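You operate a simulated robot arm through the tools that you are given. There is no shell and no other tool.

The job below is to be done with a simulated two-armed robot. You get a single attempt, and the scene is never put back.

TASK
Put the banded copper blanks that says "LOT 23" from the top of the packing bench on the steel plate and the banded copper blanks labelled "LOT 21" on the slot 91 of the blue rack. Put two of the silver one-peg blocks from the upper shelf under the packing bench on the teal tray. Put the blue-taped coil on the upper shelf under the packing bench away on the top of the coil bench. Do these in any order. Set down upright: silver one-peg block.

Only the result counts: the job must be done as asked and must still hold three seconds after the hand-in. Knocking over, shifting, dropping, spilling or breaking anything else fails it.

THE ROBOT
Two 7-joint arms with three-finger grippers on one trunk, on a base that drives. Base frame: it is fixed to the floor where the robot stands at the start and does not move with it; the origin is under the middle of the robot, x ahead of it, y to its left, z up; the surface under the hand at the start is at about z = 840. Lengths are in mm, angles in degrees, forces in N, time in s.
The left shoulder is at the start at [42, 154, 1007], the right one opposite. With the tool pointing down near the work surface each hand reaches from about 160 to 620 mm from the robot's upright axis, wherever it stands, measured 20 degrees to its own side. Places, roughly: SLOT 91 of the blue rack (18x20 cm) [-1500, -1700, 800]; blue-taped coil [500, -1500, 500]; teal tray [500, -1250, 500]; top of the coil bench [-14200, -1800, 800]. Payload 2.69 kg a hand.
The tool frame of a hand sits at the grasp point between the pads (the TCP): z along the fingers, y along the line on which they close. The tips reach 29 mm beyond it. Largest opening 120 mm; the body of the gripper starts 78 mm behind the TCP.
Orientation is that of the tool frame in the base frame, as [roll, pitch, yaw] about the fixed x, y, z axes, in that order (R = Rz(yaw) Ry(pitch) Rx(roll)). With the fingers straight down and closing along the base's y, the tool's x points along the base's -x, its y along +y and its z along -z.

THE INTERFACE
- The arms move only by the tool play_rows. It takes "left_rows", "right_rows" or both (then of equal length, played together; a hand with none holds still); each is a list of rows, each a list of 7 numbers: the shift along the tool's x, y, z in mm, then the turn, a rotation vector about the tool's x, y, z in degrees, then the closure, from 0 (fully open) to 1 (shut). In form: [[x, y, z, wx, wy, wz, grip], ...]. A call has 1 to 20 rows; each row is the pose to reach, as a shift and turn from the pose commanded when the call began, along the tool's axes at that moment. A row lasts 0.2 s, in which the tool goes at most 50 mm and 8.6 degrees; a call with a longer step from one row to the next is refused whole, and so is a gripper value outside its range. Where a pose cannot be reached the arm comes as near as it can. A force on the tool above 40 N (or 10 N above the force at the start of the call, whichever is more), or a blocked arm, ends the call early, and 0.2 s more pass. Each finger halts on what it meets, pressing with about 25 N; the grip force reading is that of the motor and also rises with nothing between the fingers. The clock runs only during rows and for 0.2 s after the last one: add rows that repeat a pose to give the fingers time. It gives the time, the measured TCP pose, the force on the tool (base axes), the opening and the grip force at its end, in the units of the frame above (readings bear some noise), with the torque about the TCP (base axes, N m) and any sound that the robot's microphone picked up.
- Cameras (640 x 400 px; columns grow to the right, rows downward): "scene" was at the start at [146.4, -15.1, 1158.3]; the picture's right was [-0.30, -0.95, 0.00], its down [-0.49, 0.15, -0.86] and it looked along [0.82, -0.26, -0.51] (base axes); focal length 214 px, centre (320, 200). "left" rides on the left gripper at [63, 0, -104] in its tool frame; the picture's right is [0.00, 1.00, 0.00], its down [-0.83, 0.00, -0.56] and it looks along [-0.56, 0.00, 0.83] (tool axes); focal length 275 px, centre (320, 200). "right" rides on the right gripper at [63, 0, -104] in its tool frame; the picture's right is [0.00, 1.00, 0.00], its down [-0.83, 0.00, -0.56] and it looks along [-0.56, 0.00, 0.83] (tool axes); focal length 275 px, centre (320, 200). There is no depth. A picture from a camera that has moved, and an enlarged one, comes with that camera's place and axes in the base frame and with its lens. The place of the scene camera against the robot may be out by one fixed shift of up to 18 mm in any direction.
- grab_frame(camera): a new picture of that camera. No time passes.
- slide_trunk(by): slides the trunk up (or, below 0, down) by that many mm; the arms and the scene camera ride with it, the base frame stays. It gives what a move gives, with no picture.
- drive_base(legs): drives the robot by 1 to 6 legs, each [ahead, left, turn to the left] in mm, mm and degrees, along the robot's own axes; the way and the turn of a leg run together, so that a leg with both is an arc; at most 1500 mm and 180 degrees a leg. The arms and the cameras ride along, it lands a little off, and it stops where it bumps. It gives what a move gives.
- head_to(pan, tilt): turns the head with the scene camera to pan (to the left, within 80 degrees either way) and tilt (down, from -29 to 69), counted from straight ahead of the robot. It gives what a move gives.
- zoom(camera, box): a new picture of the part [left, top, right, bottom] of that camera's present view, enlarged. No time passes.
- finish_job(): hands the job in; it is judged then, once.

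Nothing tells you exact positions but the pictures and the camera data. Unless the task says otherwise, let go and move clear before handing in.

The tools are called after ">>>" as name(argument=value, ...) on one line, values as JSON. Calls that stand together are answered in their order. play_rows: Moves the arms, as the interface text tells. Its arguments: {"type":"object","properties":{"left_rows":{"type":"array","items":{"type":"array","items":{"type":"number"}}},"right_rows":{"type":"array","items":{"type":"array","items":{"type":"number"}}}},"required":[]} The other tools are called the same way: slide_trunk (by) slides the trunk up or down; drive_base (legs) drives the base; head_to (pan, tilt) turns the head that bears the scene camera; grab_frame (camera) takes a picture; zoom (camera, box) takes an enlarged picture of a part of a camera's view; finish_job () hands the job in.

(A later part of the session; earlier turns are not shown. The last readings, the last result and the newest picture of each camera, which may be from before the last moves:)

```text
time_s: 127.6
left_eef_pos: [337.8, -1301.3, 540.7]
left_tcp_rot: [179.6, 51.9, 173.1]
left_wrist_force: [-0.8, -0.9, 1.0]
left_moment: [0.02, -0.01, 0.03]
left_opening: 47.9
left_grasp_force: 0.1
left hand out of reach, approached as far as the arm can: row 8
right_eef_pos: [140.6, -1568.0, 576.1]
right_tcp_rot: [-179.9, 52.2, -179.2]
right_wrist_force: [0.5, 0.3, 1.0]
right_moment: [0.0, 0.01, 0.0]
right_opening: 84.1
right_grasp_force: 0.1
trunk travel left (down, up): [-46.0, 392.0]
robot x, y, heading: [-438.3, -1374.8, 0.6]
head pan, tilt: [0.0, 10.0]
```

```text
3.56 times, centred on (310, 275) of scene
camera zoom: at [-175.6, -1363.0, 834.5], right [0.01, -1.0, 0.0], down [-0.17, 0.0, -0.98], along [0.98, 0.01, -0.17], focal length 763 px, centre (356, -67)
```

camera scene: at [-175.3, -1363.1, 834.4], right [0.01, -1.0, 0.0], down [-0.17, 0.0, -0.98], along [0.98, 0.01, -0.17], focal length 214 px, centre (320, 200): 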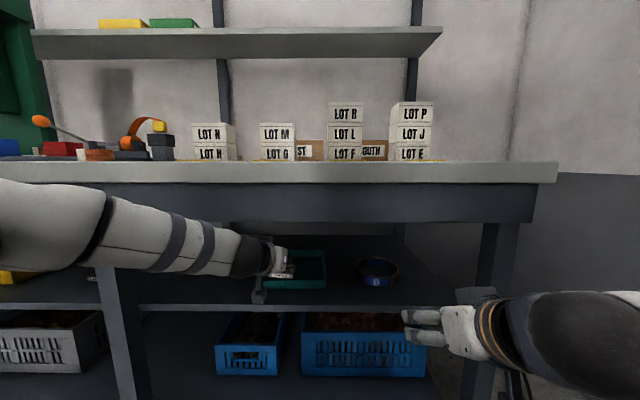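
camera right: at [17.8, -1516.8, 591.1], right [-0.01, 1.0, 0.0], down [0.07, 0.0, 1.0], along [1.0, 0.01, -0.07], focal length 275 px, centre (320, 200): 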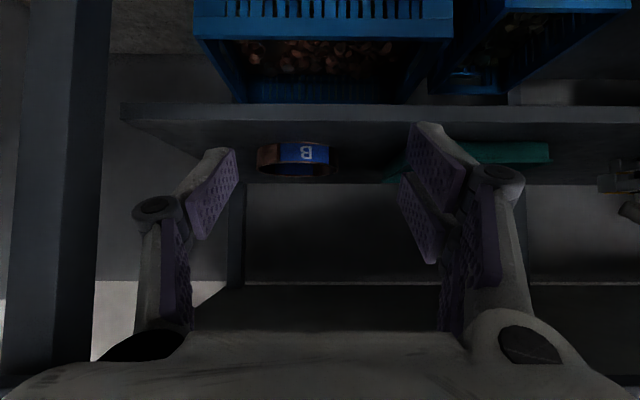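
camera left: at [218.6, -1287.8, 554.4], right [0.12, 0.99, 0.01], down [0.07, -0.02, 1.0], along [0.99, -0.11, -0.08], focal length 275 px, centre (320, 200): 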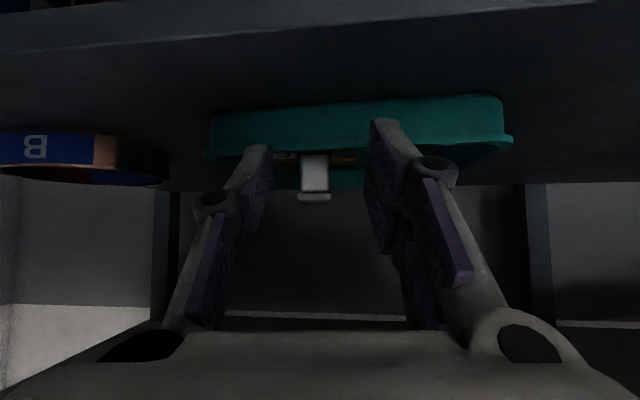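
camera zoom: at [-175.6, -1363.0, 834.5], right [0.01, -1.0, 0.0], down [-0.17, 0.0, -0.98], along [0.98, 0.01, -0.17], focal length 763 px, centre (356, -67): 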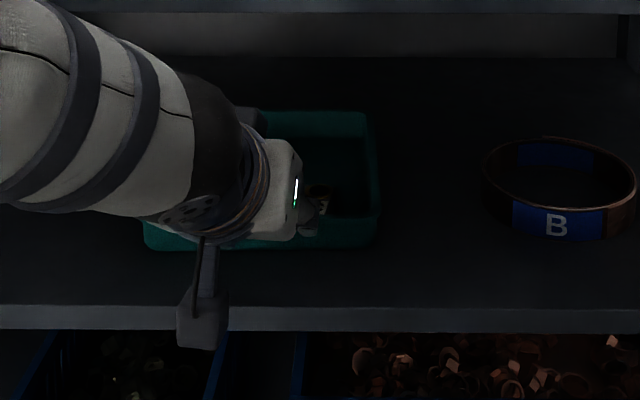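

C stands upright in the tray. I back the base out and take a closer look at blocks A and B before choosing the second.

>>> drive_base(legs=[[-180, 0, 0], [0, 330, 0]])

>>> head_to(pan=15, tilt=15)

>>> grab_frame(camera="scene")

>>> grab_frame(camera="left")

>>> grab_frame(camera="right")

```text
time_s: 129.0
left_eef_pos: [240.8, -1261.9, 541.0]
left_tcp_rot: [179.4, 51.9, 173.3]
left_wrist_force: [-1.3, 0.3, 0.4]
left_moment: [-0.03, 0.01, 0.0]
left_opening: 47.9
left_grasp_force: 0.0
right_eef_pos: [44.0, -1531.8, 576.4]
right_tcp_rot: [-180.0, 52.3, -179.0]
right_wrist_force: [1.0, -0.1, -0.3]
right_moment: [0.01, 0.02, 0.01]
right_opening: 83.7
right_grasp_force: 0.0
trunk travel left (down, up): [-46.0, 392.0]
robot x, y, heading: [-538.0, -1340.2, 1.0]
head pan, tilt: [0.0, 10.0]
stopped in leg 1: the robot was blocked; the commanded pose is now the measured one
```

```text
time_s: 129.8
left_eef_pos: [241.6, -1262.4, 540.7]
left_tcp_rot: [179.4, 51.9, 173.3]
left_wrist_force: [0.3, -0.2, -0.1]
left_moment: [0.0, -0.03, -0.02]
left_opening: 48.0
left_grasp_force: 0.0
right_eef_pos: [43.7, -1530.8, 576.4]
right_tcp_rot: [-179.9, 52.1, -178.9]
right_wrist_force: [-0.6, 0.2, 1.1]
right_moment: [-0.02, 0.0, -0.05]
right_opening: 84.3
right_grasp_force: 0.0
trunk travel left (down, up): [-46.0, 392.0]
robot x, y, heading: [-537.5, -1345.5, 0.8]
head pan, tilt: [15.0, 15.0]
```

```text
taken
camera scene: at [-276.0, -1301.7, 826.4], right [0.27, -0.96, 0.0], down [-0.25, -0.07, -0.97], along [0.93, 0.26, -0.26], focal length 214 px, centre (320, 200)
```

scene: 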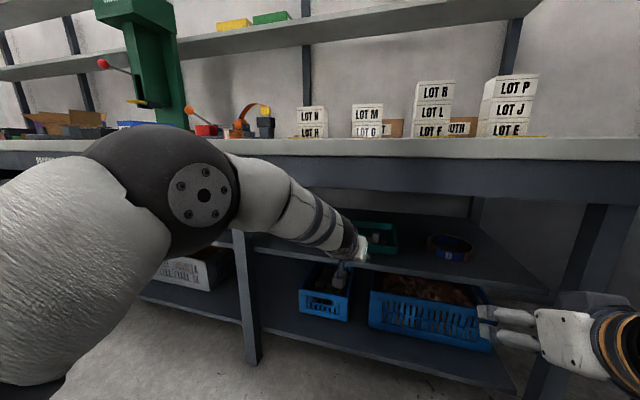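

```text
taken
camera left: at [121.5, -1249.0, 554.8], right [0.11, 0.99, 0.01], down [0.07, -0.02, 1.0], along [0.99, -0.11, -0.07], focal length 275 px, centre (320, 200)
```

left: 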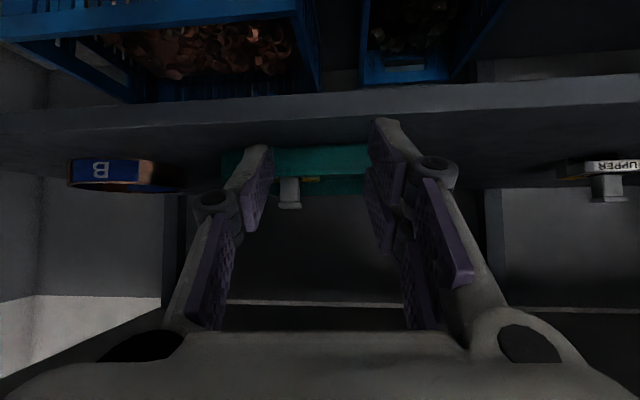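

```text
taken
camera right: at [-77.4, -1534.2, 590.7], right [-0.02, 1.0, 0.0], down [0.07, 0.01, 1.0], along [1.0, 0.02, -0.07], focal length 275 px, centre (320, 200)
```

right: 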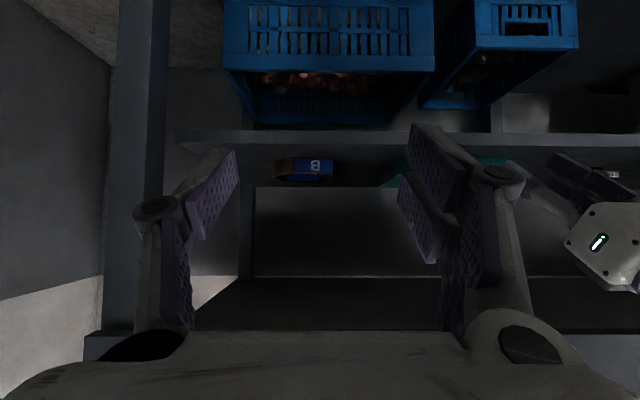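

The base bumped something behind (the rack post, probably), so I stay away from that corner: strafe left first, then back.

>>> drive_base(legs=[[0, 160, -0.8]])

>>> head_to(pan=-80, tilt=15)

>>> grab_frame(camera="scene")

```text
time_s: 131.7
left_eef_pos: [241.9, -1113.1, 541.0]
left_tcp_rot: [179.3, 51.9, 172.2]
left_wrist_force: [0.9, -0.5, 0.8]
left_moment: [0.02, 0.01, 0.01]
left_opening: 47.9
left_grasp_force: 0.1
right_eef_pos: [39.6, -1377.3, 576.3]
right_tcp_rot: [-180.0, 52.2, 180.0]
right_wrist_force: [-0.3, -0.3, 0.3]
right_moment: [0.01, -0.02, 0.02]
right_opening: 84.0
right_grasp_force: 0.0
trunk travel left (down, up): [-46.0, 392.0]
robot x, y, heading: [-540.5, -1178.2, -0.1]
head pan, tilt: [15.0, 15.0]
```

```text
time_s: 133.4
left_eef_pos: [242.2, -1112.0, 541.0]
left_tcp_rot: [179.4, 52.0, 172.2]
left_wrist_force: [-0.7, 0.4, 1.0]
left_moment: [0.0, 0.01, 0.0]
left_opening: 48.0
left_grasp_force: 0.1
right_eef_pos: [38.1, -1376.8, 576.0]
right_tcp_rot: [-180.0, 52.2, 179.9]
right_wrist_force: [0.0, 0.8, 0.3]
right_moment: [-0.05, -0.04, -0.01]
right_opening: 84.1
right_grasp_force: 0.0
trunk travel left (down, up): [-46.0, 392.0]
robot x, y, heading: [-539.9, -1174.3, -0.4]
head pan, tilt: [-80.0, 15.0]
```

```text
taken
camera scene: at [-350.9, -1257.7, 826.4], right [-0.99, -0.17, 0.0], down [-0.04, 0.26, -0.97], along [0.16, -0.95, -0.26], focal length 214 px, centre (320, 200)
```

scene: 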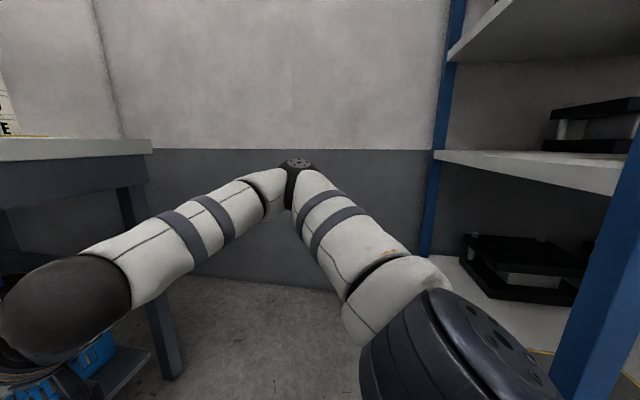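

The rack looks undisturbed. I back off a little more and shift left to view A and B.

>>> drive_base(legs=[[-110, 0, 0], [0, 250, 0]])

>>> head_to(pan=0, tilt=15)

>>> grab_frame(camera="scene")

>>> grab_frame(camera="left")

>>> grab_frame(camera="right")

```text
time_s: 136.7
left_eef_pos: [131.3, -852.0, 541.2]
left_tcp_rot: [179.4, 51.9, 172.9]
left_wrist_force: [0.2, 0.0, 0.6]
left_moment: [-0.02, 0.04, -0.02]
left_opening: 47.9
left_grasp_force: 0.0
right_eef_pos: [-67.4, -1118.4, 575.5]
right_tcp_rot: [-180.0, 52.2, -179.5]
right_wrist_force: [0.3, -0.9, -0.2]
right_moment: [-0.03, -0.03, -0.03]
right_opening: 84.0
right_grasp_force: 0.1
trunk travel left (down, up): [-46.0, 392.0]
robot x, y, heading: [-646.5, -925.5, 0.5]
head pan, tilt: [-80.0, 15.0]
```

```text
time_s: 138.3
left_eef_pos: [132.4, -851.5, 541.2]
left_tcp_rot: [179.4, 52.0, 172.8]
left_wrist_force: [0.0, 0.5, 0.7]
left_moment: [-0.02, 0.01, -0.02]
left_opening: 47.8
left_grasp_force: 0.0
right_eef_pos: [-68.3, -1118.5, 575.6]
right_tcp_rot: [179.9, 52.1, -179.5]
right_wrist_force: [0.2, -1.0, -0.4]
right_moment: [-0.01, 0.0, -0.02]
right_opening: 83.9
right_grasp_force: 0.0
trunk travel left (down, up): [-46.0, 392.0]
robot x, y, heading: [-648.9, -925.8, 0.5]
head pan, tilt: [0.0, 15.0]
```

```text
taken
camera scene: at [-382.5, -910.8, 826.4], right [0.01, -1.0, 0.0], down [-0.26, 0.0, -0.97], along [0.97, 0.01, -0.26], focal length 214 px, centre (320, 200)
```

scene: 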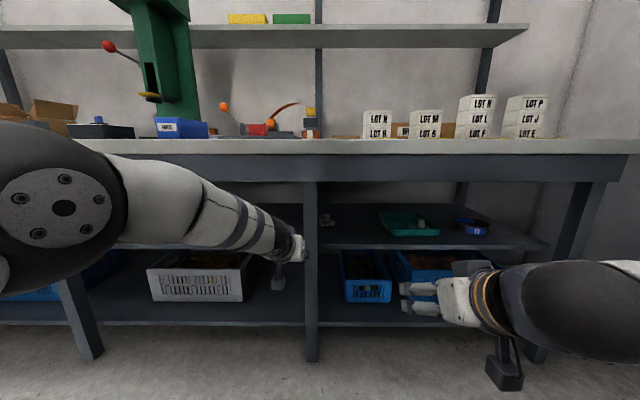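

```text
taken
camera left: at [12.1, -837.2, 554.9], right [0.12, 0.99, 0.01], down [0.07, -0.02, 1.0], along [0.99, -0.12, -0.07], focal length 275 px, centre (320, 200)
```

left: 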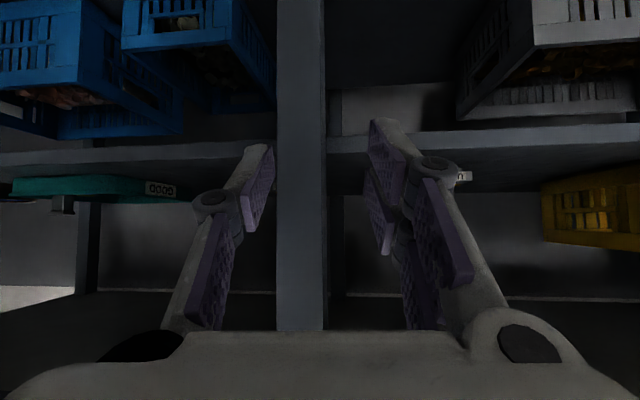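

```text
taken
camera right: at [-188.9, -1120.8, 590.6], right [-0.01, 1.0, 0.0], down [0.07, 0.0, 1.0], along [1.0, 0.01, -0.07], focal length 275 px, centre (320, 200)
```

right: 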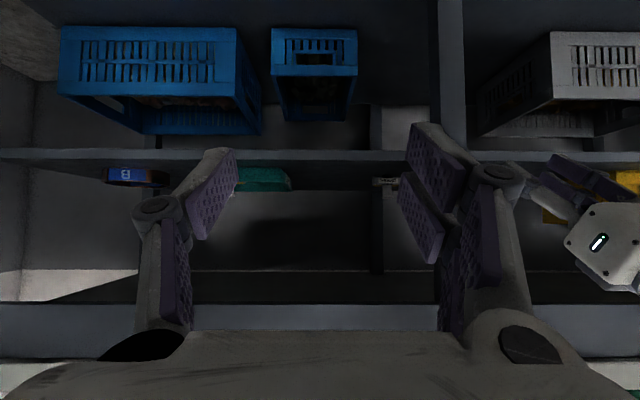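

>>> zoom(camera="scene", box=[290, 190, 390, 250])

>>> zoom(camera="right", box=[350, 150, 430, 210])

>>> zoom(camera="scene", box=[360, 200, 500, 250])

```text
6.40 times, centred on (340, 220) of scene
camera zoom: at [-382.5, -910.8, 826.4], right [0.01, -1.0, 0.0], down [-0.26, 0.0, -0.97], along [0.97, 0.01, -0.26], focal length 1373 px, centre (192, 72)
```

zoom: 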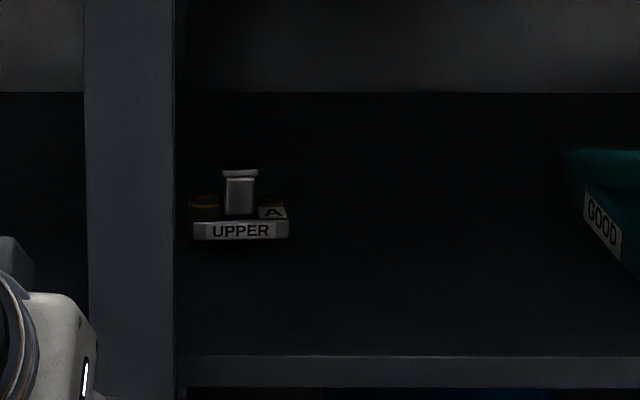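

```text
6.67 times, centred on (390, 180) of right
camera zoom: at [-188.9, -1120.8, 590.6], right [-0.01, 1.0, 0.0], down [0.07, 0.0, 1.0], along [1.0, 0.01, -0.07], focal length 1835 px, centre (-147, 333)
```

zoom: 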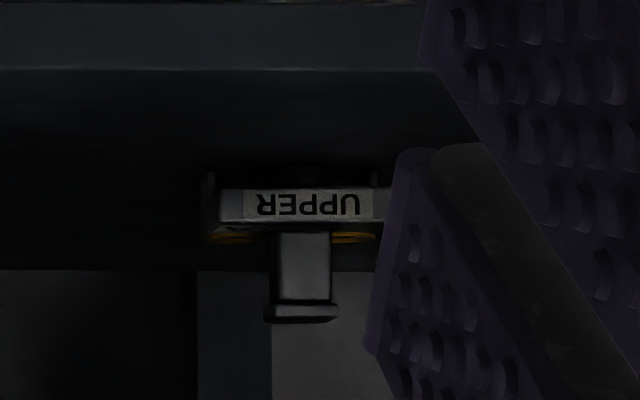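

```text
4.57 times, centred on (430, 225) of scene
camera zoom: at [-382.5, -910.8, 826.4], right [0.01, -1.0, 0.0], down [-0.26, 0.0, -0.97], along [0.97, 0.01, -0.26], focal length 980 px, centre (-183, 86)
```

zoom: 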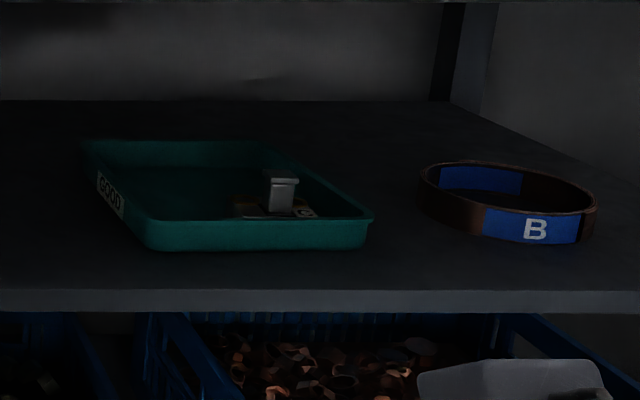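

A is intact at about [465…490, −940], close to the bench leg; the right arm with ~25° yaw to the left suits it. I first fold the left hand back to a vertical, retracted pose.

>>> play_rows(left_rows=[[15, 8, -39, 0, 5.8, 0, 0.5], [30, 16, -78, 0, 11.6, 0, 0.5], [45, 24, -118, 0, 17.4, 0, 0.5], [60, 32, -157, 0, 23.1, 0, 0.5], [75, 40, -196, 0, 28.9, 0, 0.5], [91, 48, -235, 0, 34.7, 0, 0.5], [106, 55, -274, 0, 40.5, 0, 0.5], [121, 63, -314, 0, 46.2, 0, 0.5], [136, 71, -353, 0, 52, 0, 0.5], [136, 71, -353, 0, 52, 0, 0.5]])

>>> grab_frame(camera="scene")

```text
time_s: 140.5
left_eef_pos: [-221.8, -740.2, 647.9]
left_tcp_rot: [179.6, -0.1, 173.1]
left_wrist_force: [-0.5, 0.5, -0.1]
left_moment: [0.03, 0.01, -0.04]
left_opening: 59.8
left_grasp_force: 0.0
right_eef_pos: [-67.4, -1119.2, 576.2]
right_tcp_rot: [-180.0, 52.1, -179.6]
right_wrist_force: [-0.5, 0.0, 0.8]
right_moment: [0.01, 0.0, 0.0]
right_opening: 84.0
right_grasp_force: 0.0
trunk travel left (down, up): [-46.0, 392.0]
robot x, y, heading: [-642.9, -922.8, 0.2]
head pan, tilt: [0.0, 15.0]
```

```text
taken
camera scene: at [-382.5, -910.8, 826.4], right [0.01, -1.0, 0.0], down [-0.26, 0.0, -0.97], along [0.97, 0.01, -0.26], focal length 214 px, centre (320, 200)
```

scene: 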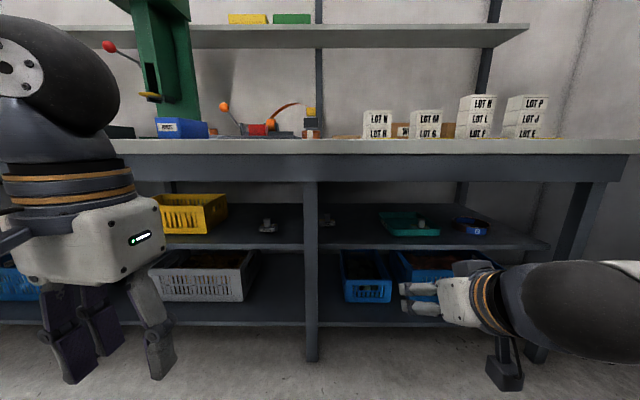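

>>> zoom(camera="scene", box=[220, 195, 350, 255])

>>> slide_trunk(by=-30)

```text
4.92 times, centred on (285, 225) of scene
camera zoom: at [-382.5, -910.8, 826.4], right [0.01, -1.0, 0.0], down [-0.26, 0.0, -0.97], along [0.97, 0.01, -0.26], focal length 1056 px, centre (492, 77)
```

zoom: 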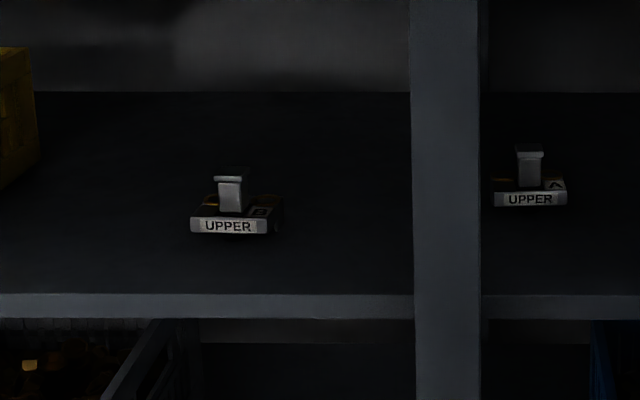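

```text
time_s: 141.2
left_eef_pos: [-218.9, -739.8, 621.0]
left_tcp_rot: [179.6, 0.0, 173.3]
left_wrist_force: [0.2, -0.4, 0.6]
left_moment: [0.0, -0.01, 0.03]
left_opening: 59.8
left_grasp_force: 0.1
right_eef_pos: [-68.7, -1118.9, 546.1]
right_tcp_rot: [-179.9, 52.3, -179.6]
right_wrist_force: [1.2, -0.2, -0.5]
right_moment: [-0.01, 0.0, 0.04]
right_opening: 84.0
right_grasp_force: 0.1
trunk travel left (down, up): [-16.0, 422.0]
robot x, y, heading: [-647.8, -928.0, 0.2]
head pan, tilt: [0.0, 15.0]
```

B is identical (one peg), nearer the front (~[404, −694]) and free of the leg, so I take B with the right arm. I drive left to line up.

>>> drive_base(legs=[[0, 338, 0], [90, 0, 0]])

>>> play_rows(right_rows=[[-15, 40, 25, 0, -3, 0, 0.4], [-40, 80, 55, 0, -6, 0, 0.5], [-40, 80, 55, 0, -6, 0, 0.5]])

>>> grab_frame(camera="right")

>>> grab_frame(camera="scene")

```text
time_s: 145.1
left_eef_pos: [-129.2, -402.2, 621.4]
left_tcp_rot: [179.6, 0.1, 173.0]
left_wrist_force: [0.3, -0.3, -0.2]
left_moment: [0.0, -0.02, -0.02]
left_opening: 60.4
left_grasp_force: 0.0
right_eef_pos: [19.5, -781.8, 546.5]
right_tcp_rot: [-179.9, 52.2, -179.8]
right_wrist_force: [0.5, 0.7, -0.8]
right_moment: [0.01, 0.0, 0.0]
right_opening: 84.2
right_grasp_force: 0.0
trunk travel left (down, up): [-16.0, 422.0]
robot x, y, heading: [-559.5, -585.3, 0.0]
head pan, tilt: [0.0, 15.0]
```

```text
refused: row 2 steps farther than a row can; nothing moved
```

```text
taken
camera right: at [-102.2, -783.5, 560.7], right [-0.01, 1.0, 0.0], down [0.07, 0.0, 1.0], along [1.0, 0.01, -0.07], focal length 275 px, centre (320, 200)
```

right: 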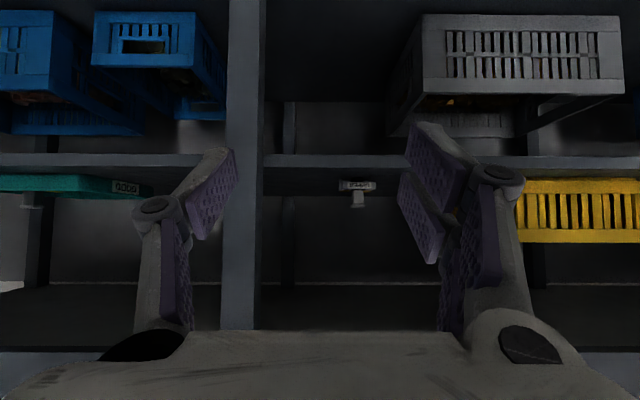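

```text
taken
camera scene: at [-288.1, -572.8, 800.9], right [0.0, -1.0, 0.0], down [-0.26, 0.0, -0.97], along [0.97, 0.0, -0.26], focal length 214 px, centre (320, 200)
```

scene: 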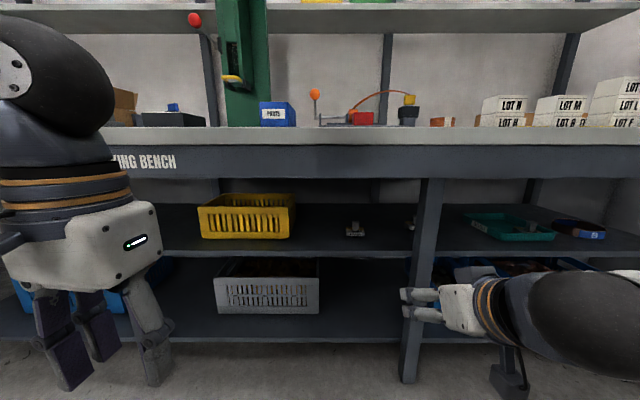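

I strafe left 75 and advance 170 mm so B is straight ahead of the right hand.

>>> drive_base(legs=[[0, 72, 0], [160, 0, 0]])

>>> grab_frame(camera="right")

>>> zoom(camera="right", box=[260, 120, 380, 210])

```text
time_s: 147.3
left_eef_pos: [24.5, -329.4, 621.9]
left_tcp_rot: [179.5, 0.0, 173.0]
left_wrist_force: [0.4, -0.9, 0.0]
left_moment: [-0.01, 0.01, -0.01]
left_opening: 60.2
left_grasp_force: 0.2
right_eef_pos: [173.8, -710.0, 546.1]
right_tcp_rot: [180.0, 52.2, -179.7]
right_wrist_force: [-0.6, -0.3, 0.6]
right_moment: [0.0, 0.01, -0.01]
right_opening: 84.2
right_grasp_force: 0.1
trunk travel left (down, up): [-16.0, 422.0]
robot x, y, heading: [-406.4, -514.6, 0.2]
head pan, tilt: [0.0, 15.0]
```

```text
taken
camera right: at [53.7, -711.2, 560.7], right [-0.01, 1.0, 0.0], down [0.07, 0.0, 1.0], along [1.0, 0.01, -0.07], focal length 275 px, centre (320, 200)
```

right: 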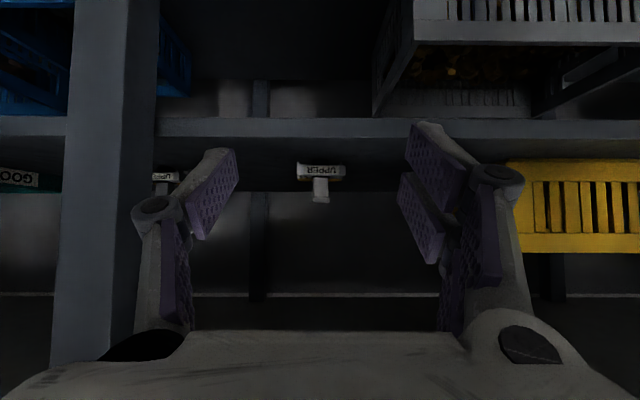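

```text
4.44 times, centred on (320, 165) of right
camera zoom: at [53.7, -711.2, 560.7], right [-0.01, 1.0, 0.0], down [0.07, 0.0, 1.0], along [1.0, 0.01, -0.07], focal length 1224 px, centre (320, 356)
```

zoom: 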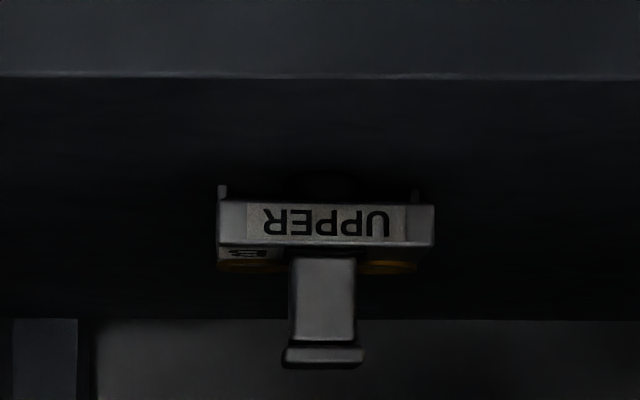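

B is at x≈408 (front), y≈−706. I move the right hand in to a pre-grasp, slightly flatter and yawed −5°.

>>> play_rows(right_rows=[[-26.9, 2, 29.8, 1, -1.2, 0.8, 0.4], [-52.2, 5, 60.7, 2, -2.4, 1.5, 0.5], [-79.8, 5, 96.3, 3, -3.6, 2.3, 0.5], [-102.7, 5, 129.1, 3.95, -4.8, 3.07, 0.5], [-102.7, 5, 129.1, 3.95, -4.8, 3.07, 0.5]])

>>> zoom(camera="right", box=[220, 60, 420, 210])

>>> grab_frame(camera="scene")

```text
time_s: 148.5
left_eef_pos: [25.7, -328.2, 622.3]
left_tcp_rot: [179.7, 0.0, 173.0]
left_wrist_force: [0.7, -0.2, -0.5]
left_moment: [0.04, -0.01, 0.03]
left_opening: 60.1
left_grasp_force: 0.1
right_eef_pos: [340.2, -707.1, 554.2]
right_tcp_rot: [179.8, 57.0, 175.0]
right_wrist_force: [-0.3, -0.2, -0.7]
right_moment: [0.02, 0.0, 0.04]
right_opening: 60.0
right_grasp_force: 0.0
trunk travel left (down, up): [-16.0, 422.0]
robot x, y, heading: [-405.6, -511.2, 0.3]
head pan, tilt: [0.0, 15.0]
```

```text
2.67 times, centred on (320, 135) of right
camera zoom: at [218.9, -697.2, 556.7], right [0.08, 1.0, 0.0], down [-0.01, 0.0, 1.0], along [1.0, -0.08, 0.01], focal length 734 px, centre (320, 373)
```

zoom: 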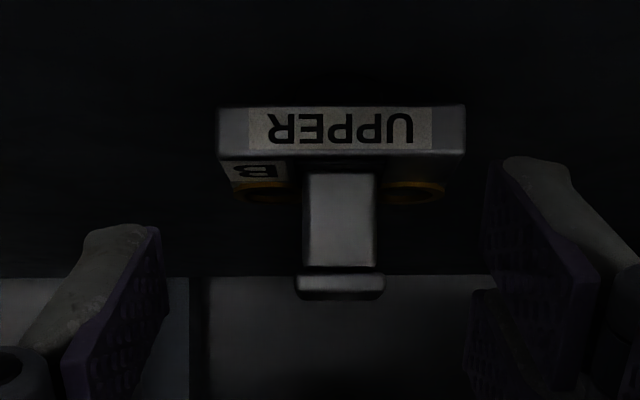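

```text
taken
camera scene: at [-132.0, -500.4, 800.9], right [0.0, -1.0, 0.0], down [-0.26, 0.0, -0.97], along [0.97, 0.0, -0.26], focal length 214 px, centre (320, 200)
```

scene: 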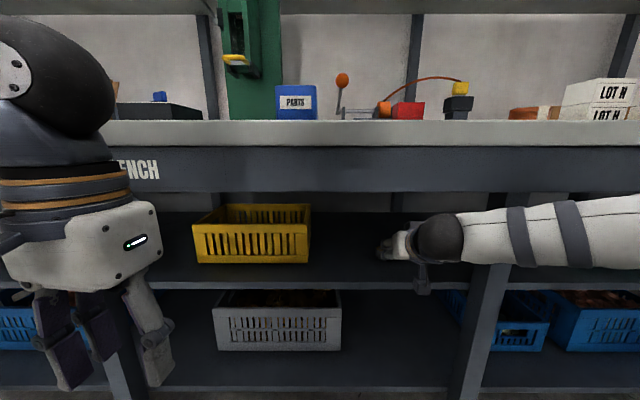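

>>> play_rows(right_rows=[[12.5, 5, 8.4, 0, 0, 0, 0.5], [-0.4, 5, 27.5, 0, 0, 0, 0.5], [-13.3, 5, 46.6, 0, 0, 0, 0.5], [-25.6, 5, 64.8, 0, 0, 0, 0.5], [-25.6, 5, 64.8, 0, 0, 0, 0.5]])

>>> zoom(camera="right", box=[220, 40, 420, 200])

```text
time_s: 149.7
left_eef_pos: [24.7, -330.1, 622.2]
left_tcp_rot: [179.6, 0.0, 172.9]
left_wrist_force: [-0.9, -0.2, 0.2]
left_moment: [-0.05, 0.01, 0.03]
left_opening: 59.9
left_grasp_force: 0.2
right_eef_pos: [405.4, -706.3, 536.0]
right_tcp_rot: [179.7, 57.1, 174.9]
right_wrist_force: [0.2, 0.4, -0.5]
right_moment: [0.03, -0.01, -0.02]
right_opening: 60.6
right_grasp_force: 0.3
trunk travel left (down, up): [-16.0, 422.0]
robot x, y, heading: [-406.9, -515.2, 0.0]
head pan, tilt: [0.0, 15.0]
```

```text
2.50 times, centred on (320, 120) of right
camera zoom: at [285.0, -696.5, 539.8], right [0.08, 1.0, 0.0], down [-0.01, 0.0, 1.0], along [1.0, -0.08, 0.01], focal length 688 px, centre (320, 400)
```

zoom: 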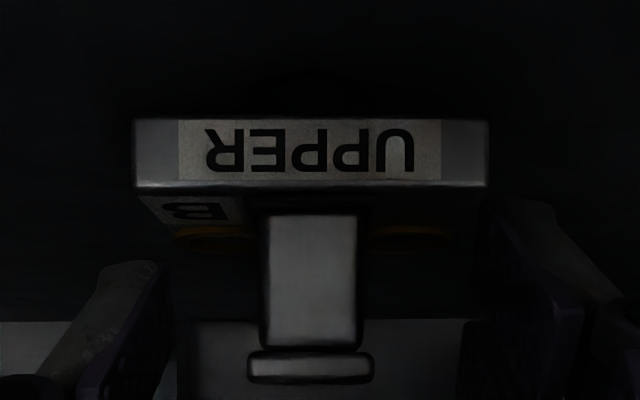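

>>> play_rows(right_rows=[[-4.2, -0.5, -2.8, 0, 0, 0, 0.5], [-4.2, -1.5, -2.8, 0, 0, 0, 0.5], [-7, -1.5, 1.3, 0, 0, 0, 0.5], [-7, -1.5, 1.3, 0, 0, 0, 0.65], [-7, -1.5, 1.3, 0, 0, 0, 0.8], [-7, -1.5, 1.3, 0, 0, 0, 0.95], [-7, -1.5, 1.3, 0, 0, 0, 0.95]])

>>> zoom(camera="right", box=[220, 40, 420, 200])

```text
time_s: 151.3
left_eef_pos: [25.8, -330.6, 621.6]
left_tcp_rot: [179.6, 0.1, 173.0]
left_wrist_force: [0.2, -1.1, -0.4]
left_moment: [0.0, 0.0, -0.02]
left_opening: 59.9
left_grasp_force: 0.1
right_eef_pos: [411.0, -707.8, 540.1]
right_tcp_rot: [179.6, 56.9, 175.0]
right_wrist_force: [1.3, -1.4, 0.3]
right_moment: [-0.03, 0.01, -0.02]
right_opening: 23.4
right_grasp_force: 25.1
trunk travel left (down, up): [-16.0, 422.0]
robot x, y, heading: [-405.0, -513.1, 0.3]
head pan, tilt: [0.0, 15.0]
```

```text
2.50 times, centred on (320, 120) of right
camera zoom: at [290.0, -698.3, 544.2], right [0.08, 1.0, 0.0], down [-0.01, 0.0, 1.0], along [1.0, -0.08, 0.01], focal length 688 px, centre (320, 400)
```

zoom: 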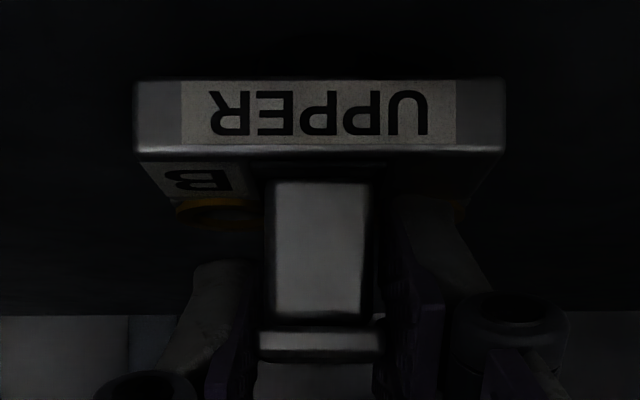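

Gripped. I lift it slightly, pull back and then raise.

>>> play_rows(right_rows=[[-4.2, 0, -2.7, 0, 0, 0, 0.95], [-8.4, 0, -5.5, 0, 0, 0, 0.95], [8, 0, -30.6, 0, 0, 0, 0.95], [18.6, 0, -65.4, 0, 0, 0, 0.95], [6, 0, -74, 0, 0, 0, 0.95], [-6.5, 0, -81.8, 0, 0, 0, 0.95], [-6.5, 0, -81.8, 0, 0, 0, 0.95]])

>>> grab_frame(camera="right")

```text
time_s: 152.9
left_eef_pos: [26.2, -328.8, 622.1]
left_tcp_rot: [179.6, -0.1, 173.0]
left_wrist_force: [0.4, -0.2, 0.0]
left_moment: [-0.01, -0.02, 0.01]
left_opening: 60.0
left_grasp_force: 0.1
right_eef_pos: [347.5, -701.8, 590.9]
right_tcp_rot: [179.7, 57.0, 174.8]
right_wrist_force: [-1.1, 0.5, -3.3]
right_moment: [0.02, 0.06, -0.02]
right_opening: 23.5
right_grasp_force: 24.8
trunk travel left (down, up): [-16.0, 422.0]
robot x, y, heading: [-405.0, -514.0, 0.5]
head pan, tilt: [0.0, 15.0]
```

```text
taken
camera right: at [226.4, -692.1, 594.8], right [0.08, 1.0, 0.0], down [-0.01, 0.0, 1.0], along [1.0, -0.08, 0.01], focal length 275 px, centre (320, 200)
```

right: 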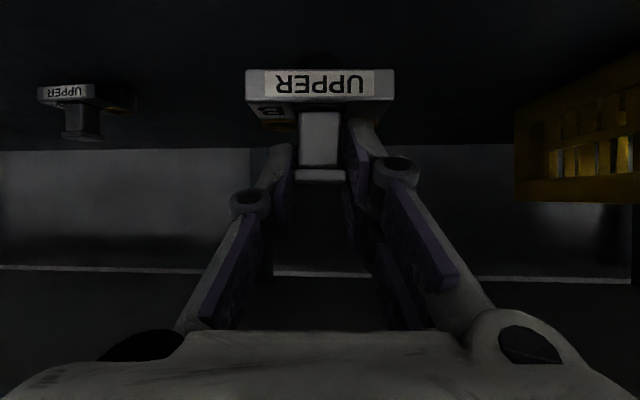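

B is held. I back out, drive right past the leg to the tray.

>>> drive_base(legs=[[-200, 0, 0], [0, -535, 0]])

>>> grab_frame(camera="right")

>>> grab_frame(camera="scene")

```text
time_s: 158.8
left_eef_pos: [-175.9, -876.6, 621.5]
left_tcp_rot: [179.6, -0.1, 172.9]
left_wrist_force: [0.0, 0.3, -0.3]
left_moment: [0.02, -0.02, 0.0]
left_opening: 60.2
left_grasp_force: 0.0
right_eef_pos: [147.1, -1248.2, 590.6]
right_tcp_rot: [179.7, 57.0, 174.8]
right_wrist_force: [0.7, 0.6, -3.1]
right_moment: [0.01, 0.01, -0.01]
right_opening: 23.6
right_grasp_force: 25.1
trunk travel left (down, up): [-16.0, 422.0]
robot x, y, heading: [-605.3, -1060.9, 0.3]
head pan, tilt: [0.0, 15.0]
```

```text
taken
camera right: at [25.4, -1239.0, 594.5], right [0.08, 1.0, 0.0], down [-0.01, 0.0, 1.0], along [1.0, -0.08, 0.01], focal length 275 px, centre (320, 200)
```

right: 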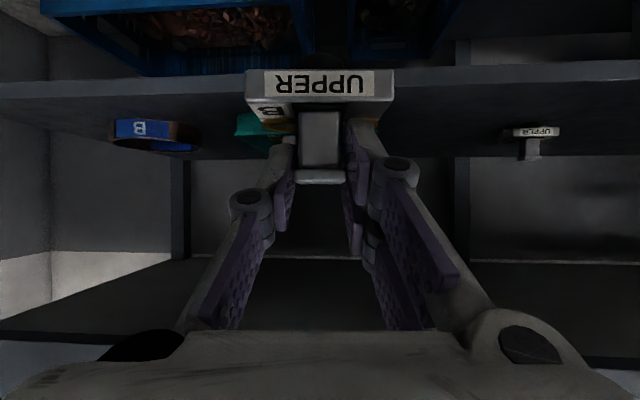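

```text
taken
camera scene: at [-332.4, -1046.6, 800.8], right [0.0, -1.0, 0.0], down [-0.26, 0.0, -0.97], along [0.97, 0.0, -0.26], focal length 214 px, centre (320, 200)
```

scene: 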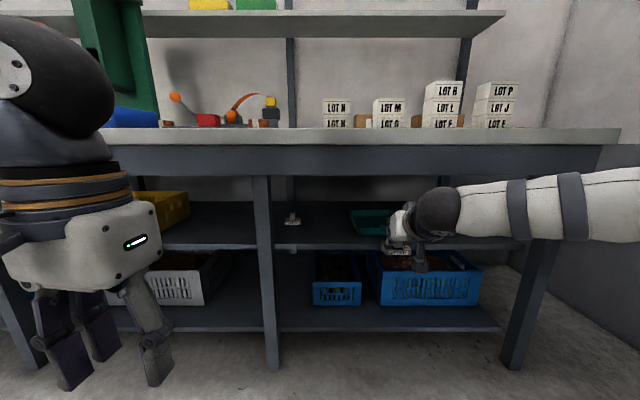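

>>> drive_base(legs=[[195, 10, 0]])

>>> grab_frame(camera="right")

>>> head_to(pan=-15, tilt=20)

>>> zoom(camera="scene", box=[260, 190, 440, 290])

```text
time_s: 160.4
left_eef_pos: [22.9, -866.3, 621.8]
left_tcp_rot: [179.6, 0.0, 172.8]
left_wrist_force: [-0.4, 0.5, -0.4]
left_moment: [0.01, -0.02, 0.02]
left_opening: 59.7
left_grasp_force: 0.0
right_eef_pos: [343.4, -1239.1, 590.1]
right_tcp_rot: [179.6, 57.0, 174.7]
right_wrist_force: [0.5, -0.9, -3.8]
right_moment: [0.02, 0.06, 0.02]
right_opening: 23.3
right_grasp_force: 25.4
trunk travel left (down, up): [-16.0, 422.0]
robot x, y, heading: [-411.0, -1045.8, 0.0]
head pan, tilt: [0.0, 15.0]
```

```text
taken
camera right: at [222.4, -1230.0, 594.6], right [0.08, 1.0, 0.0], down [-0.01, 0.0, 1.0], along [1.0, -0.08, 0.01], focal length 275 px, centre (320, 200)
```

right: 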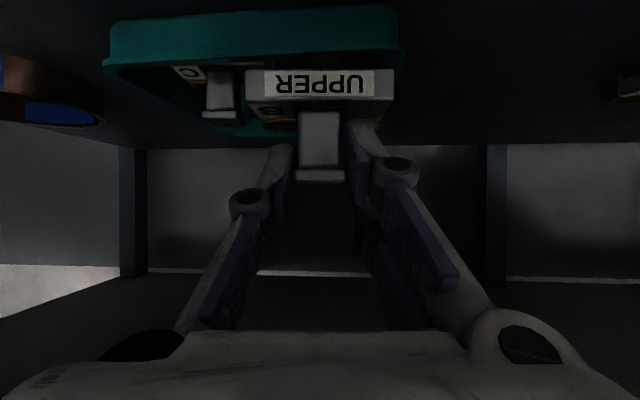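

```text
time_s: 161.2
left_eef_pos: [22.0, -866.6, 622.9]
left_tcp_rot: [179.5, 0.1, 172.8]
left_wrist_force: [0.0, -1.0, 0.9]
left_moment: [-0.01, -0.02, 0.01]
left_opening: 59.8
left_grasp_force: 0.0
right_eef_pos: [342.9, -1239.1, 589.4]
right_tcp_rot: [179.6, 57.0, 174.7]
right_wrist_force: [-0.1, 0.5, -3.0]
right_moment: [0.02, 0.04, -0.02]
right_opening: 23.4
right_grasp_force: 24.6
trunk travel left (down, up): [-16.0, 422.0]
robot x, y, heading: [-404.1, -1047.4, -0.1]
head pan, tilt: [-15.0, 20.0]
```

```text
3.56 times, centred on (350, 240) of scene
camera zoom: at [-138.6, -1061.1, 792.7], right [-0.26, -0.97, 0.0], down [-0.33, 0.09, -0.94], along [0.91, -0.24, -0.34], focal length 763 px, centre (213, 58)
```

zoom: 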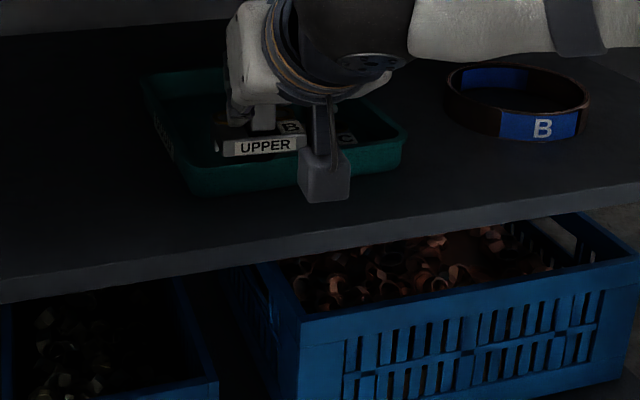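

I flatten the pitch, then move B over the tray's left half.

>>> play_rows(right_rows=[[0, 0, 0, 0, -3, 0, 0.95], [0, 0, 0, 0, -6, 0, 0.95], [-8.4, 0.9, 18.4, 0, -6, 0, 0.95], [-17.9, 1.8, 38.5, 0, -6, 0, 0.95], [-23.7, 2.6, 58.5, 0, -6, 0, 0.95], [-23.7, 2.6, 58.5, 0, -6, 0, 0.95]])

>>> grab_frame(camera="right")

>>> zoom(camera="scene", box=[280, 200, 400, 260])

```text
time_s: 162.6
left_eef_pos: [22.8, -867.4, 621.8]
left_tcp_rot: [179.6, 0.0, 172.8]
left_wrist_force: [-0.6, 0.8, -0.1]
left_moment: [0.02, -0.01, 0.0]
left_opening: 60.0
left_grasp_force: 0.1
right_eef_pos: [406.3, -1243.6, 578.0]
right_tcp_rot: [179.5, 63.1, 174.8]
right_wrist_force: [-0.8, 0.8, -3.7]
right_moment: [0.0, 0.08, 0.04]
right_opening: 23.4
right_grasp_force: 24.9
trunk travel left (down, up): [-16.0, 422.0]
robot x, y, heading: [-405.5, -1050.2, -0.1]
head pan, tilt: [-15.0, 20.0]
```

```text
taken
camera right: at [284.8, -1233.9, 570.7], right [0.08, 1.0, 0.0], down [-0.12, 0.01, 0.99], along [0.99, -0.08, 0.12], focal length 275 px, centre (320, 200)
```

right: 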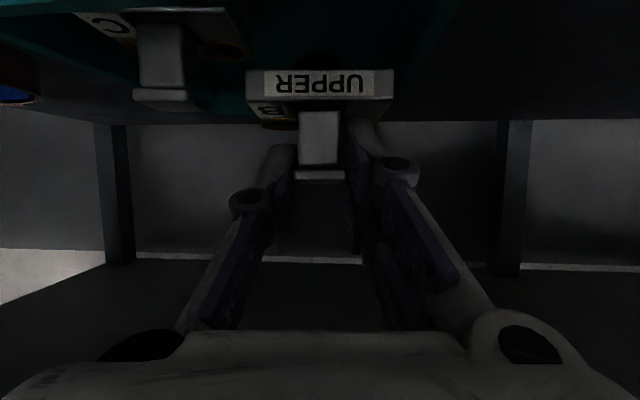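

```text
5.33 times, centred on (340, 230) of scene
camera zoom: at [-138.6, -1061.2, 792.7], right [-0.26, -0.97, 0.0], down [-0.33, 0.09, -0.94], along [0.91, -0.24, -0.34], focal length 1144 px, centre (213, 40)
```

zoom: 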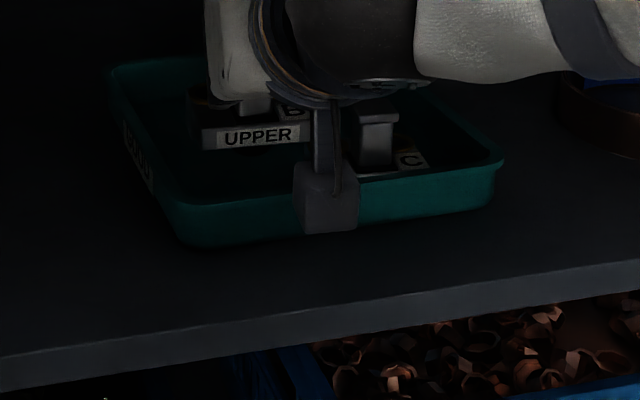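

Clearances look right (≈9 mm each side). I lower while levelling.

>>> play_rows(right_rows=[[9, 0, 4.6, 0, 3, 0, 0.95], [17.8, 0, 9, 0, 5, 0, 0.95], [24, 0, 12.2, 0, 6, 0, 0.95], [25.9, 0, 13.1, 0, 6, 0, 0.95], [25.9, 0, 13.1, 0, 6, 0, 0.95]])

>>> grab_frame(camera="right")

>>> zoom(camera="scene", box=[280, 200, 400, 260])

```text
time_s: 163.8
left_eef_pos: [22.8, -865.6, 620.8]
left_tcp_rot: [179.6, 0.1, 172.8]
left_wrist_force: [-0.5, 0.2, -0.6]
left_moment: [0.0, 0.02, 0.0]
left_opening: 60.0
left_grasp_force: 0.1
right_eef_pos: [404.7, -1241.7, 549.9]
right_tcp_rot: [179.7, 56.9, 174.6]
right_wrist_force: [0.2, 0.6, -3.1]
right_moment: [0.02, 0.04, -0.03]
right_opening: 23.4
right_grasp_force: 25.1
trunk travel left (down, up): [-16.0, 422.0]
robot x, y, heading: [-405.9, -1047.2, 0.0]
head pan, tilt: [-15.0, 20.0]
```

```text
taken
camera right: at [283.2, -1232.5, 554.9], right [0.08, 1.0, 0.0], down [-0.01, 0.0, 1.0], along [1.0, -0.08, 0.01], focal length 275 px, centre (320, 200)
```

right: 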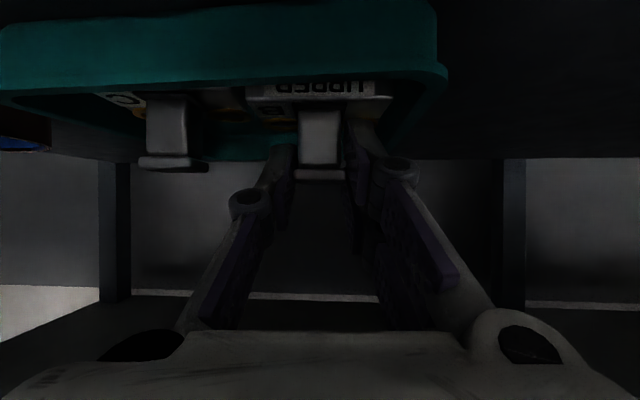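

```text
5.33 times, centred on (340, 230) of scene
camera zoom: at [-138.6, -1061.2, 792.7], right [-0.26, -0.97, 0.0], down [-0.33, 0.09, -0.94], along [0.91, -0.24, -0.34], focal length 1144 px, centre (213, 40)
```

zoom: 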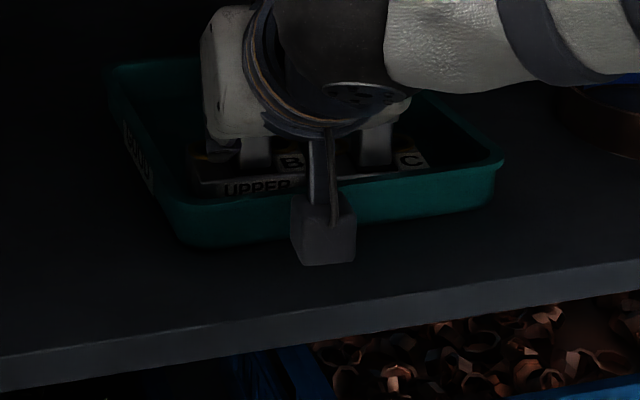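

>>> play_rows(right_rows=[[1.7, 0, 1.1, 0, 0, 0, 0.95], [3.4, 0, 2.2, 0, 0, 0, 0.95], [4.6, 0, 3, 0, 0, 0, 0.95], [4.6, 0, 3, 0, 0, 0, 0.95]])

```text
time_s: 164.8
left_eef_pos: [22.9, -867.9, 622.0]
left_tcp_rot: [179.6, 0.0, 172.8]
left_wrist_force: [0.2, 0.4, -0.9]
left_moment: [-0.02, -0.01, -0.01]
left_opening: 60.3
left_grasp_force: 0.1
right_eef_pos: [406.1, -1241.7, 544.5]
right_tcp_rot: [179.7, 57.1, 174.7]
right_wrist_force: [1.7, -0.6, 1.8]
right_moment: [0.1, -0.2, -0.09]
right_opening: 23.6
right_grasp_force: 25.5
trunk travel left (down, up): [-16.0, 422.0]
robot x, y, heading: [-406.1, -1047.7, -0.0]
head pan, tilt: [-15.0, 20.0]
```

>>> play_rows(right_rows=[[0.9, 0, 0.6, 0, 0, 0, 0.95], [0.9, 0, 0.6, 0, 0, 0, 0.95], [0, 0, 0, 0, 0, 0, 0.8], [-1.2, 0, -0.8, 0, 0, 0, 0.65], [-1.2, 0, -0.8, 0, 0, 0, 0.62], [-1.2, 0, -0.8, 0, 0, 0, 0.62], [5, 0, -14, 0, 0, 0, 0.62], [12, 0, -32, 0, 0, 0, 0.62], [22, 0, -54, 0, 0, 0, 0.62], [22, 0, -64, 0, 0, 0, 0.62]])

>>> grab_frame(camera="right")

>>> zoom(camera="scene", box=[280, 200, 400, 260])

```text
time_s: 166.9
left_eef_pos: [23.6, -866.5, 622.1]
left_tcp_rot: [179.6, 0.0, 172.9]
left_wrist_force: [-0.2, 0.1, 0.3]
left_moment: [0.02, 0.0, 0.0]
left_opening: 59.8
left_grasp_force: 0.1
right_eef_pos: [337.5, -1236.8, 560.4]
right_tcp_rot: [179.6, 57.1, 174.8]
right_wrist_force: [0.2, -0.2, -0.2]
right_moment: [-0.04, 0.03, 0.02]
right_opening: 45.9
right_grasp_force: 0.0
trunk travel left (down, up): [-16.0, 422.0]
robot x, y, heading: [-404.7, -1045.6, 0.2]
head pan, tilt: [-15.0, 20.0]
```

```text
taken
camera right: at [217.8, -1227.8, 564.7], right [0.08, 1.0, 0.0], down [-0.01, 0.0, 1.0], along [1.0, -0.08, 0.01], focal length 275 px, centre (320, 200)
```

right: 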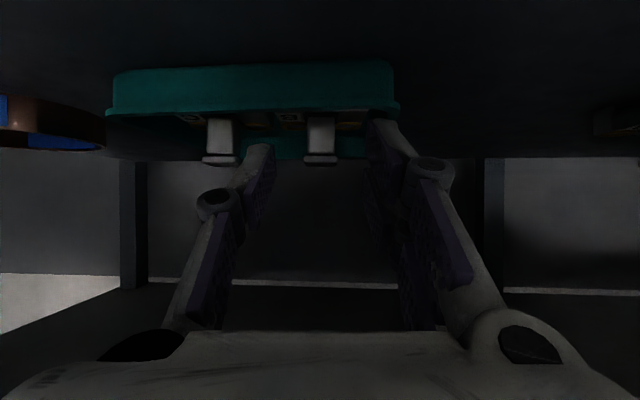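

```text
5.33 times, centred on (340, 230) of scene
camera zoom: at [-138.8, -1061.1, 792.8], right [-0.26, -0.97, 0.0], down [-0.33, 0.09, -0.94], along [0.91, -0.24, -0.34], focal length 1144 px, centre (213, 40)
```

zoom: 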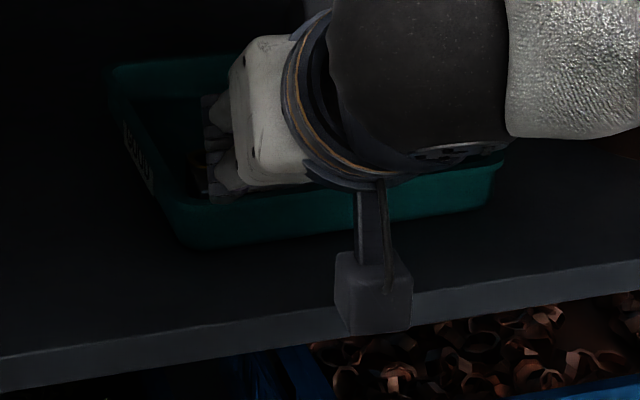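

Both blocks stand upright in the tray. Next the coil: I back out a bit, open the right hand, and move right to face the coil's left side.

>>> drive_base(legs=[[-110, 0, 0], [0, -190, 0]])

>>> grab_frame(camera="right")

>>> head_to(pan=-10, tilt=20)

>>> grab_frame(camera="scene")

```text
time_s: 169.8
left_eef_pos: [-85.3, -1053.1, 622.2]
left_tcp_rot: [179.6, 0.0, 173.1]
left_wrist_force: [0.4, 0.6, -0.5]
left_moment: [0.01, -0.01, 0.01]
left_opening: 60.0
left_grasp_force: 0.1
right_eef_pos: [232.8, -1421.7, 559.4]
right_tcp_rot: [179.6, 57.0, 175.1]
right_wrist_force: [0.3, -0.5, 0.6]
right_moment: [0.02, 0.02, -0.01]
right_opening: 45.8
right_grasp_force: 0.0
trunk travel left (down, up): [-16.0, 422.0]
robot x, y, heading: [-515.8, -1235.5, 0.3]
head pan, tilt: [-15.0, 20.0]
```

```text
taken
camera right: at [111.6, -1413.0, 564.5], right [0.08, 1.0, 0.0], down [-0.01, 0.0, 1.0], along [1.0, -0.08, 0.01], focal length 275 px, centre (320, 200)
```

right: 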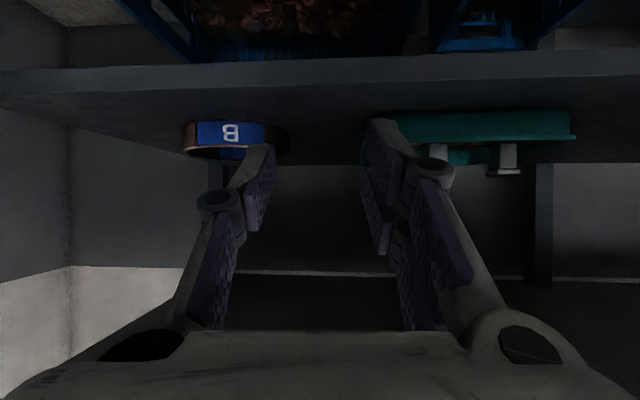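

```text
time_s: 170.5
left_eef_pos: [-85.2, -1053.2, 622.7]
left_tcp_rot: [179.6, 0.0, 173.2]
left_wrist_force: [0.0, 0.8, -0.2]
left_moment: [-0.01, -0.01, 0.01]
left_opening: 60.1
left_grasp_force: 0.1
right_eef_pos: [232.1, -1420.7, 559.8]
right_tcp_rot: [179.8, 57.0, 175.2]
right_wrist_force: [0.0, -1.0, 0.1]
right_moment: [0.02, 0.02, 0.02]
right_opening: 45.8
right_grasp_force: 0.0
trunk travel left (down, up): [-16.0, 422.0]
robot x, y, heading: [-518.1, -1240.1, 0.2]
head pan, tilt: [-10.0, 20.0]
```

```text
taken
camera scene: at [-244.4, -1240.4, 792.8], right [-0.17, -0.99, 0.0], down [-0.34, 0.06, -0.94], along [0.93, -0.16, -0.34], focal length 214 px, centre (320, 200)
```

scene: 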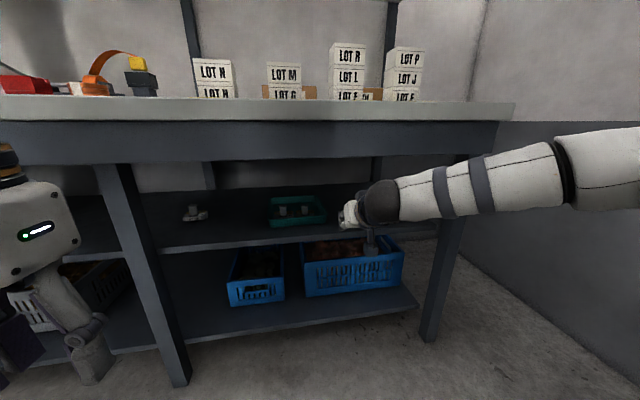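

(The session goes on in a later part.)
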